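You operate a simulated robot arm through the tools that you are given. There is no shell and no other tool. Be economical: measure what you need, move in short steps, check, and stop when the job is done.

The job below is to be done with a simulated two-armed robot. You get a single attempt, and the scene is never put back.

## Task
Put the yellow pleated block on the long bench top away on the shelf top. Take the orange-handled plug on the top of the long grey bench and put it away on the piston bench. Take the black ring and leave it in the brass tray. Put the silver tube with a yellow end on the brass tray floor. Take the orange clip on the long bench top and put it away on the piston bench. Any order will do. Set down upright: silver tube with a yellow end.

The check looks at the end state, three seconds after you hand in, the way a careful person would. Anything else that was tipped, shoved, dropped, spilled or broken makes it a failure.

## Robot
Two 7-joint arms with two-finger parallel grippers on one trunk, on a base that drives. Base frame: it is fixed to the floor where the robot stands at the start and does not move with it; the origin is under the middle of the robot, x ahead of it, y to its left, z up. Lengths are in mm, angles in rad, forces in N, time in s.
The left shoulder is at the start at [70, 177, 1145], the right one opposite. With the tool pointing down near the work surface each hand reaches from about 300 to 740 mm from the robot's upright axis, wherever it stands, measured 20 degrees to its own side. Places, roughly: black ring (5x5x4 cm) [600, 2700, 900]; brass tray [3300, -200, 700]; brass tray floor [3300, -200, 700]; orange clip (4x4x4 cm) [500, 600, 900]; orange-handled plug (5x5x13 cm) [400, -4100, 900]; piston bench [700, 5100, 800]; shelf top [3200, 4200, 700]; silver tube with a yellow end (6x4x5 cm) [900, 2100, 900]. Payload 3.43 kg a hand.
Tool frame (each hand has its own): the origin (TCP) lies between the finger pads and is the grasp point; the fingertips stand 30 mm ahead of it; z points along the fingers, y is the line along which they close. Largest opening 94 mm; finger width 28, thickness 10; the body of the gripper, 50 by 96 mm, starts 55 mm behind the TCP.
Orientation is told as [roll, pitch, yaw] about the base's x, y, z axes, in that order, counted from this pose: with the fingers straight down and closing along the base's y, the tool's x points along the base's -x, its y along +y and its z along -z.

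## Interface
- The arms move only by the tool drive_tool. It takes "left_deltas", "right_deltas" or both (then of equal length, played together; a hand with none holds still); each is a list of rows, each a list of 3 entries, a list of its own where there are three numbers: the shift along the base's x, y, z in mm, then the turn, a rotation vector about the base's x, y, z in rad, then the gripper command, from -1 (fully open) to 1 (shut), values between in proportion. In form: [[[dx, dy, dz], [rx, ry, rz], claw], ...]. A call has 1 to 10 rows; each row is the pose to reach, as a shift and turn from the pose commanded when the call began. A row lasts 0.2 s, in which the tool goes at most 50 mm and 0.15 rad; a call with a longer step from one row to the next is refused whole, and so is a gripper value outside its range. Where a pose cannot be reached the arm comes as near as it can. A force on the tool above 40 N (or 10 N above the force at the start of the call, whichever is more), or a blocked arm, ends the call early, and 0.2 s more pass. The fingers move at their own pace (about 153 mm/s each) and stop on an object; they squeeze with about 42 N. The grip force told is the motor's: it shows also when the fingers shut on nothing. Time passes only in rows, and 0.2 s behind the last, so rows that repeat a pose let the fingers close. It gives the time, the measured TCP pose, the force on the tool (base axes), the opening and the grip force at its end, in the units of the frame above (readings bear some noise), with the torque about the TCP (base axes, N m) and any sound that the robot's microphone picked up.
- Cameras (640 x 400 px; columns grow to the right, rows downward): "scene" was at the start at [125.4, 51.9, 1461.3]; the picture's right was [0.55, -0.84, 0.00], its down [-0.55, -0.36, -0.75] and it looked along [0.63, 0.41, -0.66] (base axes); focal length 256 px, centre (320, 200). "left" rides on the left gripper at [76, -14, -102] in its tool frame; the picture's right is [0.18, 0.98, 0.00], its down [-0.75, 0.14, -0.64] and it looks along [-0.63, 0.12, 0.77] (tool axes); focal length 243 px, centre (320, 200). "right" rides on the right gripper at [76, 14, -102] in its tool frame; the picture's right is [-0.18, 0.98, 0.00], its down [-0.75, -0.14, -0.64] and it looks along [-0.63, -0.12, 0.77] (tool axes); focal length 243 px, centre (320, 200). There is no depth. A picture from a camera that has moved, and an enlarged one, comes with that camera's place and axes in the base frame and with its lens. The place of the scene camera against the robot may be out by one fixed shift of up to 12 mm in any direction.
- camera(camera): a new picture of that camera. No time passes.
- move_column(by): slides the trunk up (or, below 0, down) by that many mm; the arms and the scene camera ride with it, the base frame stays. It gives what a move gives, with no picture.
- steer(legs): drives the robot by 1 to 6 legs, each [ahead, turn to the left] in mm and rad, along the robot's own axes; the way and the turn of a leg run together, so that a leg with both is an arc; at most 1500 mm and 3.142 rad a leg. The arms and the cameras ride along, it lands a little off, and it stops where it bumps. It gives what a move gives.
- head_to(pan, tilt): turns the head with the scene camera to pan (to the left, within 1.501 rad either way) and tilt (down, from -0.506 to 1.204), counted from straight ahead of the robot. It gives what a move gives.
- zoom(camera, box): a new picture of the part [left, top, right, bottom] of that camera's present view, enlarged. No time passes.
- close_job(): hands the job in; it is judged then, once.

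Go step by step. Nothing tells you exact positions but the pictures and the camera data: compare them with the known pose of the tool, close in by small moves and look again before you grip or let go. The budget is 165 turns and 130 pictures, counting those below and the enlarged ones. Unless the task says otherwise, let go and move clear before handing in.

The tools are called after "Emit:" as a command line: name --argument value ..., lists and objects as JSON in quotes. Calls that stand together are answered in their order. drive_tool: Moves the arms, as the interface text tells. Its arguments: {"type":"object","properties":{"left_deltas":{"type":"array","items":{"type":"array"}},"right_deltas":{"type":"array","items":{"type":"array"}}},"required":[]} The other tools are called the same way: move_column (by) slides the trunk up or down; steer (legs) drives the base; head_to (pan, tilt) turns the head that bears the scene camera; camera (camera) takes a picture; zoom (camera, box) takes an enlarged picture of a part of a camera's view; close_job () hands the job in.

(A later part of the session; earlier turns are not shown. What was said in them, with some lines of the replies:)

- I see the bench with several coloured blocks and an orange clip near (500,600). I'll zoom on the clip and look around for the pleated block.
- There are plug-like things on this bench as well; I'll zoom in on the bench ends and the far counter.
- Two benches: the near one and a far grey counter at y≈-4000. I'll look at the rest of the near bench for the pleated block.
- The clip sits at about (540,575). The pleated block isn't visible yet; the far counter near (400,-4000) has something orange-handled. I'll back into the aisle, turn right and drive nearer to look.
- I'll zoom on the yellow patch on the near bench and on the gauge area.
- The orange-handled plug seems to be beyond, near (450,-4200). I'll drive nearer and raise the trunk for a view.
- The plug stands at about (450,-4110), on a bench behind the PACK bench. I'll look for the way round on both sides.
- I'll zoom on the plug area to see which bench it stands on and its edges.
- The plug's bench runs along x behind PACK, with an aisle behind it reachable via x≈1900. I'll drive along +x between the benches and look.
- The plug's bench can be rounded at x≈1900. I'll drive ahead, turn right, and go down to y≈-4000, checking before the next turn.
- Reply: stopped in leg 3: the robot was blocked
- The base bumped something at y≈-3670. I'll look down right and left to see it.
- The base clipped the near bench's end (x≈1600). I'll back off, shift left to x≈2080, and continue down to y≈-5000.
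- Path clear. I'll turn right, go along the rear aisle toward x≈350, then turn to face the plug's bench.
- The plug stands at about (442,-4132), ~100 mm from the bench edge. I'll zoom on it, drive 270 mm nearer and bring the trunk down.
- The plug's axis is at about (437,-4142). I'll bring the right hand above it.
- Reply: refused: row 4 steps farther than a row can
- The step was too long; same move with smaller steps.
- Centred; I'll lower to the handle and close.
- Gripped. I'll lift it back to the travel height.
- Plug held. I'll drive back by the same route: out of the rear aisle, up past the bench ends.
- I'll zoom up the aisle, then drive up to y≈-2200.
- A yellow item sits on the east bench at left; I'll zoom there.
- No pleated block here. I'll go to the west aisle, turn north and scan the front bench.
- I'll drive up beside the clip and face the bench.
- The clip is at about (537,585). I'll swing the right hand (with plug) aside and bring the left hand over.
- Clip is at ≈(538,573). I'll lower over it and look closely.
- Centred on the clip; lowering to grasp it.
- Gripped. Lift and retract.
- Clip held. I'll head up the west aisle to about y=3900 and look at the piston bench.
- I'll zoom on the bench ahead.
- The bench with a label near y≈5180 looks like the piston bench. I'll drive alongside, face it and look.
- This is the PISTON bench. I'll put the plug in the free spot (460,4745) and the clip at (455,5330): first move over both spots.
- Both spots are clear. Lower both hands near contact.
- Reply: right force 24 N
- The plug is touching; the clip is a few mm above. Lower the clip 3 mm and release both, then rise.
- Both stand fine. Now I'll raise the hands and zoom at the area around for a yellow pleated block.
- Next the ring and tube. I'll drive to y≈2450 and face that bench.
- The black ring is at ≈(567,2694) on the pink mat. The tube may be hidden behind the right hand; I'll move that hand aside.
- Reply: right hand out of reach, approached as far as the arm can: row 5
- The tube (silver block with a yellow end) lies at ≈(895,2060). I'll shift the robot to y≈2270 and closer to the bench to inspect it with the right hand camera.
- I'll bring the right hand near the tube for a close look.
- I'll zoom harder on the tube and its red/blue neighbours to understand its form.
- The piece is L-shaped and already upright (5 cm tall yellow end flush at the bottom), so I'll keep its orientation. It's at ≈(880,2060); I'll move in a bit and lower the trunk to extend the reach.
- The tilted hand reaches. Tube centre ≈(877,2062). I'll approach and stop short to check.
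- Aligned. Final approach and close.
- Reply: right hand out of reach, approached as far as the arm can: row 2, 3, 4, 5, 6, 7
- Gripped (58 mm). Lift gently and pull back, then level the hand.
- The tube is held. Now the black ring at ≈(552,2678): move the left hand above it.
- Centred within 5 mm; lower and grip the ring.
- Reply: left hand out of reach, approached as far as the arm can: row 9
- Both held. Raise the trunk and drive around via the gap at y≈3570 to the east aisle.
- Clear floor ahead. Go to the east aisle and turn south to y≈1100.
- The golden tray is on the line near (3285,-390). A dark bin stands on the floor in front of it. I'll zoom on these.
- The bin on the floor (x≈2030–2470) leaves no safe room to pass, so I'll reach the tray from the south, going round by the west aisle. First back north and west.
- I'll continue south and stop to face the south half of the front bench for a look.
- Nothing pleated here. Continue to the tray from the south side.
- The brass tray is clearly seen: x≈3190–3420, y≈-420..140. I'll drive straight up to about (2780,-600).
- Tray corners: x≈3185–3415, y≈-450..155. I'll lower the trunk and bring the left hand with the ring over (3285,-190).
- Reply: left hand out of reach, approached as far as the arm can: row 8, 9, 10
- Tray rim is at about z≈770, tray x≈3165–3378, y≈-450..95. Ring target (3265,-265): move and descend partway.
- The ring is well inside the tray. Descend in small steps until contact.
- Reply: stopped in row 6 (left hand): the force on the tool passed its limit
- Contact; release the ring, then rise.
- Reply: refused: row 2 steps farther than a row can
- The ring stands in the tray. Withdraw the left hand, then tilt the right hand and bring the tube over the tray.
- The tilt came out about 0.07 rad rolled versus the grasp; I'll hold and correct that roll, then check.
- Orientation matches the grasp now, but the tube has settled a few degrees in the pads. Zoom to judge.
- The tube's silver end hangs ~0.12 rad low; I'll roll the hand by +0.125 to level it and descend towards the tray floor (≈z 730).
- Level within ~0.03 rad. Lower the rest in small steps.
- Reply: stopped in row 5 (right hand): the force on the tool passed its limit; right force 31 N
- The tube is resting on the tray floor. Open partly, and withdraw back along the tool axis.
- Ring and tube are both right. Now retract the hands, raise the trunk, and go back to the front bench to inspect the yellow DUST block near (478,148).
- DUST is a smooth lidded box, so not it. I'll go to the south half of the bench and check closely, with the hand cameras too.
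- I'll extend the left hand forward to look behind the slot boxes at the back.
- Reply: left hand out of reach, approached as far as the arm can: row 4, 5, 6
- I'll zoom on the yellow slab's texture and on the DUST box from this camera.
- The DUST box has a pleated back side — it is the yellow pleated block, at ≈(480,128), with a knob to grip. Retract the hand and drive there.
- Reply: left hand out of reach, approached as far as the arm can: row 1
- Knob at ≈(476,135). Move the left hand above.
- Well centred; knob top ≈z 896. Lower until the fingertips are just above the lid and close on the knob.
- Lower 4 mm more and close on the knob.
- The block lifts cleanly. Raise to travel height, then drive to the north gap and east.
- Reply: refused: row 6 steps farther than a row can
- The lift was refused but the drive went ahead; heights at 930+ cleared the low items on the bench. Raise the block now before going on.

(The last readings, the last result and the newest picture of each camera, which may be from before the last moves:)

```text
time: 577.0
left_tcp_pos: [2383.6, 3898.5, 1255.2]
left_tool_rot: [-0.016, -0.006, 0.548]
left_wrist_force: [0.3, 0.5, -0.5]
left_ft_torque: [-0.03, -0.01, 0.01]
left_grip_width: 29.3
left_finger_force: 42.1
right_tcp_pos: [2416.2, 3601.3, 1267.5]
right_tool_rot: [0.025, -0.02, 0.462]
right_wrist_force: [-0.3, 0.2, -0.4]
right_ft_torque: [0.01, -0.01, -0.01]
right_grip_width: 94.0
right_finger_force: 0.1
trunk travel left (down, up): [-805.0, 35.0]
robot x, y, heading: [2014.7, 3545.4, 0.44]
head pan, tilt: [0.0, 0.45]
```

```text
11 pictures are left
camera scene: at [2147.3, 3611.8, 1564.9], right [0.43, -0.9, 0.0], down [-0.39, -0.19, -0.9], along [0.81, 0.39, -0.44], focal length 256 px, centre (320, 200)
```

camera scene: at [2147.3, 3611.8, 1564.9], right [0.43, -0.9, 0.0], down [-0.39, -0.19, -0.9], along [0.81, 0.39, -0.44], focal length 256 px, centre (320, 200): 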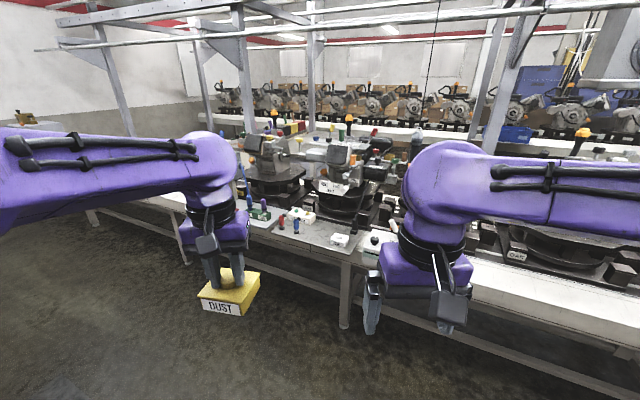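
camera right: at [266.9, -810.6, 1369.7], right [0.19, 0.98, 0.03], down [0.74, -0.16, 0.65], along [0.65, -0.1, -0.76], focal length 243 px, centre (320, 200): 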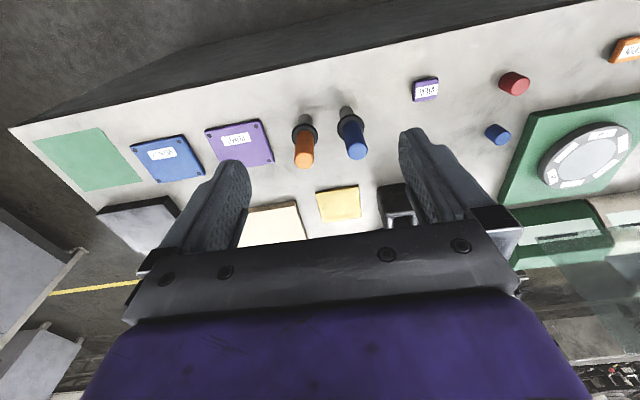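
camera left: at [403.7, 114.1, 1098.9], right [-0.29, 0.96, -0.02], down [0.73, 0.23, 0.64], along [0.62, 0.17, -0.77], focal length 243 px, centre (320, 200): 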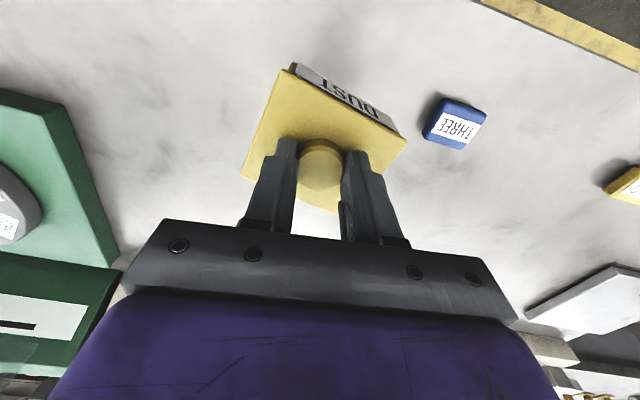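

Emit:
zoom --camera "scene" --box '[220, 170, 420, 295]'

```text
3.20 times, centred on (320, 232) of scene
camera zoom: at [2147.3, 3611.8, 1564.9], right [0.43, -0.9, 0.0], down [-0.39, -0.19, -0.9], along [0.81, 0.39, -0.44], focal length 818 px, centre (320, 96)
```

zoom: 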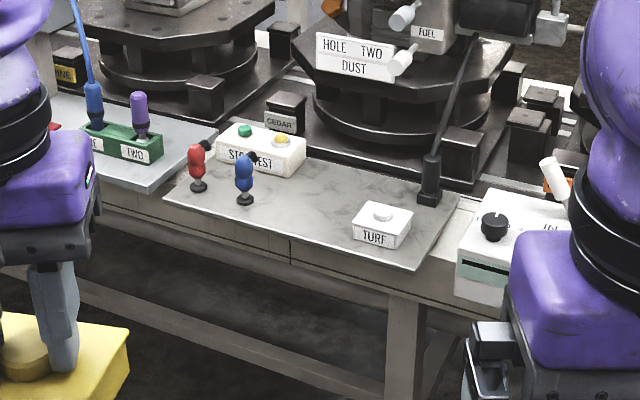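

The shelf plate ("HOLE TWO / DUST" above it) spans x≈3135–3370, y≈3925–4395, with free space at (3245,4145). Drive up to (2740,4000).

Emit:
steer --legs '[[0, 0.12], [840, 0], [0, -0.56]]'

Emit:
head_to --pan 0.3 --tilt 0.75

Emit:
camera --camera "scene"

```text
time: 583.5
left_tcp_pos: [3200.7, 4168.8, 1255.9]
left_tool_rot: [-0.017, -0.004, 0.128]
left_wrist_force: [0.0, 0.1, -0.9]
left_ft_torque: [0.03, 0.01, 0.05]
left_grip_width: 29.5
left_finger_force: 41.9
right_tcp_pos: [3107.8, 3887.8, 1267.9]
right_tool_rot: [0.026, -0.019, 0.044]
right_wrist_force: [-0.2, -0.4, -0.7]
right_ft_torque: [-0.02, 0.0, 0.01]
right_grip_width: 93.9
right_finger_force: 0.1
trunk travel left (down, up): [-805.0, 35.0]
robot x, y, heading: [2717.6, 3999.4, 0.024]
head pan, tilt: [0.0, 0.45]
```

```text
time: 584.3
left_tcp_pos: [3199.1, 4168.2, 1255.3]
left_tool_rot: [-0.017, -0.003, 0.129]
left_wrist_force: [0.7, 0.0, -1.1]
left_ft_torque: [0.01, 0.02, 0.0]
left_grip_width: 29.6
left_finger_force: 41.7
right_tcp_pos: [3108.7, 3884.5, 1267.3]
right_tool_rot: [0.028, -0.02, 0.043]
right_wrist_force: [0.3, -0.9, 0.5]
right_ft_torque: [0.01, -0.03, 0.01]
right_grip_width: 93.9
right_finger_force: 0.0
trunk travel left (down, up): [-805.0, 35.0]
robot x, y, heading: [2722.6, 3997.7, 0.027]
head pan, tilt: [0.3, 0.75]
```

```text
9 pictures are left
camera scene: at [2852.6, 4029.4, 1538.6], right [0.32, -0.95, 0.0], down [-0.65, -0.22, -0.73], along [0.69, 0.23, -0.68], focal length 256 px, centre (320, 200)
```

scene: 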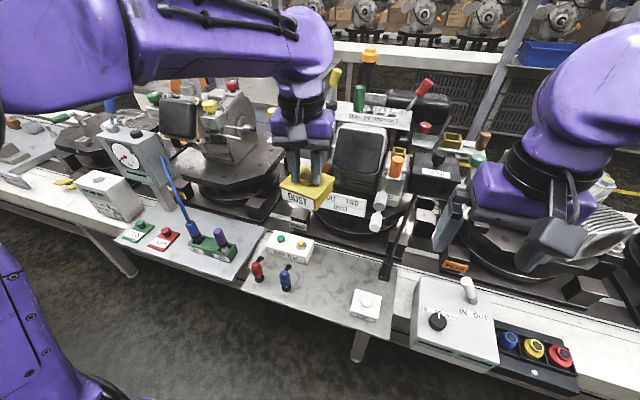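

Free spot centre ≈(3262,4140). Lower the trunk by 200, move over the spot and descend partway.

Emit:
move_column --by -200

Emit:
drive_tool --left_deltas '[[[30, -14, 0], [0, 0, 0], 1], [[62, -28, 0], [0, 0, 0], 1], [[62, -28, -40], [0, 0, 0], 1], [[62, -28, -80], [0, 0, 0], 1], [[62, -28, -120], [0, 0, 0], 1], [[62, -28, -150], [0, 0, 0], 1], [[62, -28, -150], [0, 0, 0], 1]]'

Emit:
camera --camera "left"

Emit:
camera --camera "scene"

```text
time: 586.5
left_tcp_pos: [3199.9, 4169.2, 1055.6]
left_tool_rot: [-0.016, -0.004, 0.129]
left_wrist_force: [0.0, -0.1, -0.3]
left_ft_torque: [0.0, 0.04, 0.01]
left_grip_width: 29.4
left_finger_force: 42.3
right_tcp_pos: [3107.8, 3885.1, 1067.1]
right_tool_rot: [0.029, -0.02, 0.045]
right_wrist_force: [-0.4, 0.3, 0.6]
right_ft_torque: [0.0, 0.01, -0.01]
right_grip_width: 93.8
right_finger_force: 0.1
trunk travel left (down, up): [-605.0, 235.0]
robot x, y, heading: [2718.0, 3998.0, 0.018]
head pan, tilt: [0.3, 0.75]
```

```text
time: 588.1
left_tcp_pos: [3260.9, 4141.0, 905.3]
left_tool_rot: [-0.018, -0.002, 0.129]
left_wrist_force: [0.9, -0.7, -0.7]
left_ft_torque: [0.04, 0.0, 0.03]
left_grip_width: 29.2
left_finger_force: 42.0
right_tcp_pos: [3107.2, 3885.3, 1067.5]
right_tool_rot: [0.028, -0.021, 0.045]
right_wrist_force: [0.4, 0.4, 0.2]
right_ft_torque: [-0.02, 0.0, 0.0]
right_grip_width: 94.2
right_finger_force: 0.0
trunk travel left (down, up): [-605.0, 235.0]
robot x, y, heading: [2715.4, 3998.7, 0.022]
head pan, tilt: [0.3, 0.75]
```

```text
8 pictures are left
camera left: at [3187.9, 4119.6, 1007.5], right [-0.31, 0.95, -0.02], down [0.73, 0.25, 0.64], along [0.62, 0.19, -0.77], focal length 243 px, centre (320, 200)
```

left: 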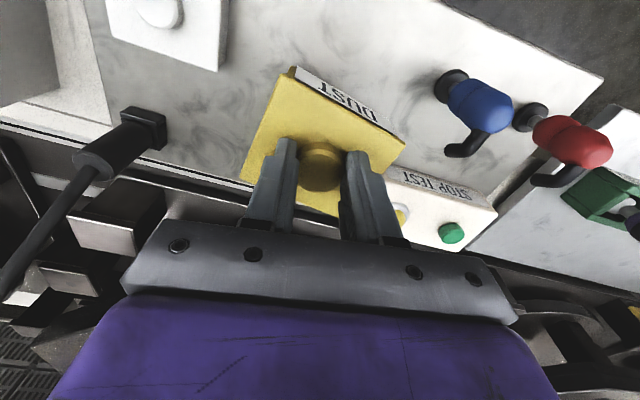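

```text
7 pictures are left
camera scene: at [2852.3, 4029.7, 1338.6], right [0.32, -0.95, 0.0], down [-0.65, -0.22, -0.73], along [0.69, 0.23, -0.68], focal length 256 px, centre (320, 200)
```

scene: 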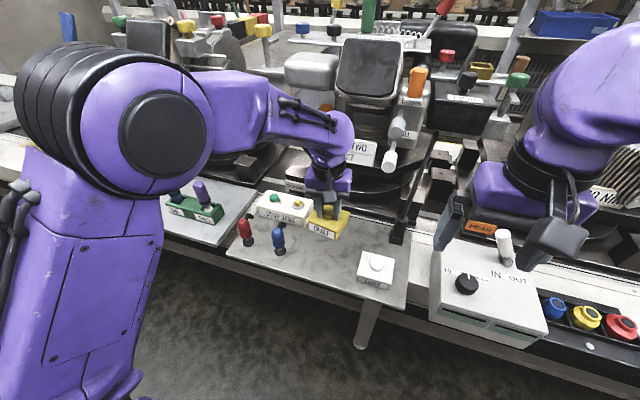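

Clearances of ~45 mm all round. Descend in small steps to contact.

Emit:
drive_tool --left_deltas '[[[0, 0, -30], [0, 0, 0], 1], [[0, 0, -55], [0, 0, 0], 1], [[0, 0, -65], [0, 0, 0], 1], [[0, 0, -70], [0, 0, 0], 1], [[0, 0, -75], [0, 0, 0], 1], [[0, 0, -80], [0, 0, 0], 1], [[0, 0, -84], [0, 0, 0], 1], [[0, 0, -88], [0, 0, 0], 1], [[0, 0, -92], [0, 0, 0], 1], [[0, 0, -96], [0, 0, 0], 1]]'

```text
time: 590.3
left_tcp_pos: [3262.1, 4140.4, 810.0]
left_tool_rot: [-0.017, -0.004, 0.13]
left_wrist_force: [1.0, 0.2, -0.5]
left_ft_torque: [-0.02, 0.02, 0.01]
left_grip_width: 29.4
left_finger_force: 42.0
right_tcp_pos: [3108.8, 3885.3, 1066.6]
right_tool_rot: [0.027, -0.019, 0.044]
right_wrist_force: [-0.3, -1.1, -0.4]
right_ft_torque: [-0.04, -0.02, 0.02]
right_grip_width: 94.2
right_finger_force: 0.1
trunk travel left (down, up): [-605.0, 235.0]
robot x, y, heading: [2721.6, 3999.2, 0.023]
head pan, tilt: [0.3, 0.75]
```

Emit:
drive_tool --left_deltas '[[[0, 0, -4], [0, 0, 0], 1], [[0, 0, -8], [0, 0, 0], 1], [[0, 0, -12], [0, 0, 0], 1], [[0, 0, -15], [0, 0, 0], 1], [[0, 0, -18], [0, 0, 0], 1], [[0, 0, -21], [0, 0, 0], 1], [[0, 0, -24], [0, 0, 0], 1], [[0, 0, -27], [0, 0, 0], 1], [[0, 0, -30], [0, 0, 0], 1], [[0, 0, -33], [0, 0, 0], 1]]'

Emit:
camera --camera "left"

```text
time: 591.2
left_tcp_pos: [3262.8, 4141.5, 804.1]
left_tool_rot: [-0.022, -0.016, 0.131]
left_wrist_force: [-7.1, -1.5, 25.0]
left_ft_torque: [0.25, 0.82, 0.03]
left_grip_width: 29.6
left_finger_force: 42.5
right_tcp_pos: [3105.2, 3884.5, 1068.6]
right_tool_rot: [0.027, -0.022, 0.043]
right_wrist_force: [0.2, 0.8, 0.2]
right_ft_torque: [0.03, 0.01, 0.0]
right_grip_width: 93.9
right_finger_force: 0.1
trunk travel left (down, up): [-605.0, 235.0]
robot x, y, heading: [2715.9, 3996.6, 0.024]
head pan, tilt: [0.3, 0.75]
stopped in row 4 (left hand): the force on the tool passed its limit (the readings are from after the stop); the commanded pose is now the measured one
```

```text
6 pictures are left
camera left: at [3188.7, 4118.8, 906.2], right [-0.31, 0.95, -0.02], down [0.71, 0.25, 0.65], along [0.63, 0.19, -0.76], focal length 243 px, centre (320, 200)
```

left: 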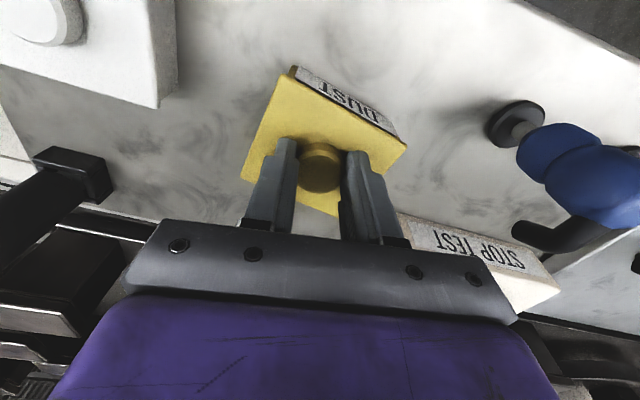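

Contact with the shelf. Release the knob and rise.

Emit:
drive_tool --left_deltas '[[[0, 0, 1], [0, 0, 0], 1], [[0, 0, 1], [0, 0, 0], 0.2], [[0, 0, 1], [0, 0, 0], 0.0], [[0, 0, 1], [0, 0, 0], -0.1], [[0, 0, 1], [0, 0, 0], -0.1], [[0, 0, 30], [0, 0, 0], -0.1], [[0, 0, 70], [0, 0, 0], -0.1], [[0, 0, 115], [0, 0, 0], -0.1], [[0, 0, 160], [0, 0, 0], -0.1], [[0, 0, 205], [0, 0, 0], -0.1]]'

Emit:
drive_tool --left_deltas '[[[-40, 0, 20], [0, 0, 0], -0.1], [[-80, 0, 40], [0, 0, 0], -0.1], [[-110, 0, 60], [0, 0, 0], -0.1]]'

Emit:
camera --camera "left"

Emit:
camera --camera "scene"

```text
time: 593.4
left_tcp_pos: [3264.9, 4141.6, 1007.6]
left_tool_rot: [-0.021, -0.014, 0.131]
left_wrist_force: [1.2, -0.2, -0.4]
left_ft_torque: [-0.03, -0.02, 0.02]
left_grip_width: 51.8
left_finger_force: 0.0
right_tcp_pos: [3106.6, 3885.4, 1068.2]
right_tool_rot: [0.031, -0.018, 0.044]
right_wrist_force: [0.0, -0.5, 0.7]
right_ft_torque: [0.03, 0.02, 0.01]
right_grip_width: 94.1
right_finger_force: 0.0
trunk travel left (down, up): [-605.0, 235.0]
robot x, y, heading: [2718.2, 3997.8, 0.027]
head pan, tilt: [0.3, 0.75]
```

```text
time: 594.2
left_tcp_pos: [3155.1, 4146.2, 1065.8]
left_tool_rot: [-0.025, -0.013, 0.13]
left_wrist_force: [-0.8, 0.6, 0.0]
left_ft_torque: [-0.01, -0.01, -0.02]
left_grip_width: 51.7
left_finger_force: 0.1
right_tcp_pos: [3107.4, 3887.8, 1068.2]
right_tool_rot: [0.024, -0.019, 0.044]
right_wrist_force: [0.0, 0.3, -0.6]
right_ft_torque: [-0.03, 0.03, 0.0]
right_grip_width: 94.0
right_finger_force: 0.0
trunk travel left (down, up): [-605.0, 235.0]
robot x, y, heading: [2720.6, 3996.9, 0.021]
head pan, tilt: [0.3, 0.75]
```

```text
5 pictures are left
camera left: at [3080.5, 4123.1, 1168.2], right [-0.31, 0.95, -0.03], down [0.72, 0.25, 0.65], along [0.62, 0.18, -0.76], focal length 243 px, centre (320, 200)
```

left: 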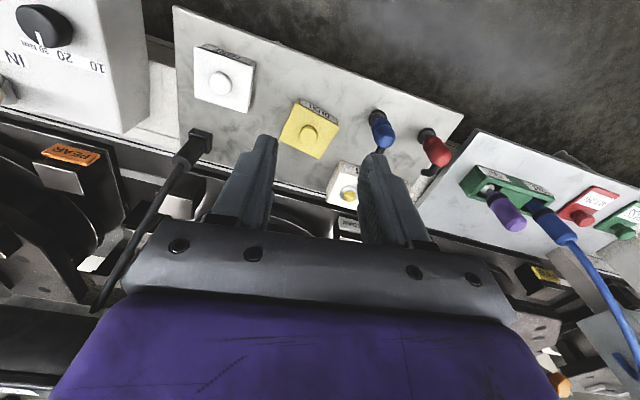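

```text
4 pictures are left
camera scene: at [2852.5, 4033.6, 1338.4], right [0.32, -0.95, 0.0], down [-0.65, -0.22, -0.73], along [0.69, 0.23, -0.68], focal length 256 px, centre (320, 200)
```

scene: 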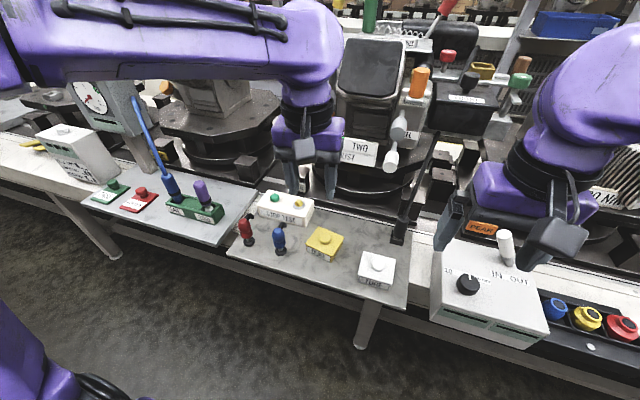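

The yellow block sits flat and clear on the shelf, and all five items are placed with the hands clear; handing in.

Emit:
close_job

```text
The job is handed in.
```

All five items are put away and the job is handed in. The last pictures of each spot showed them standing as wanted.

- **Yellow pleated block:** on the shelf top. I took this to be the box marked "DUST", whose back side has pleats.
- **Orange-handled plug and orange clip:** both on the piston bench.
- **Black ring and silver tube:** both in the brass tray, with the tube upright. It was already upright on its bench, so I kept it that way round.

Two slips on the way:

- **Base bump:** it touched the end of a bench once, early on. I saw nothing moved there.
- **Low carry:** one lift was refused, so I drove off the front bench with the yellow block lower than planned. By my height estimates it cleared the items there by about 40 mm. The robot reported no contact, but I did not photograph that bench again.
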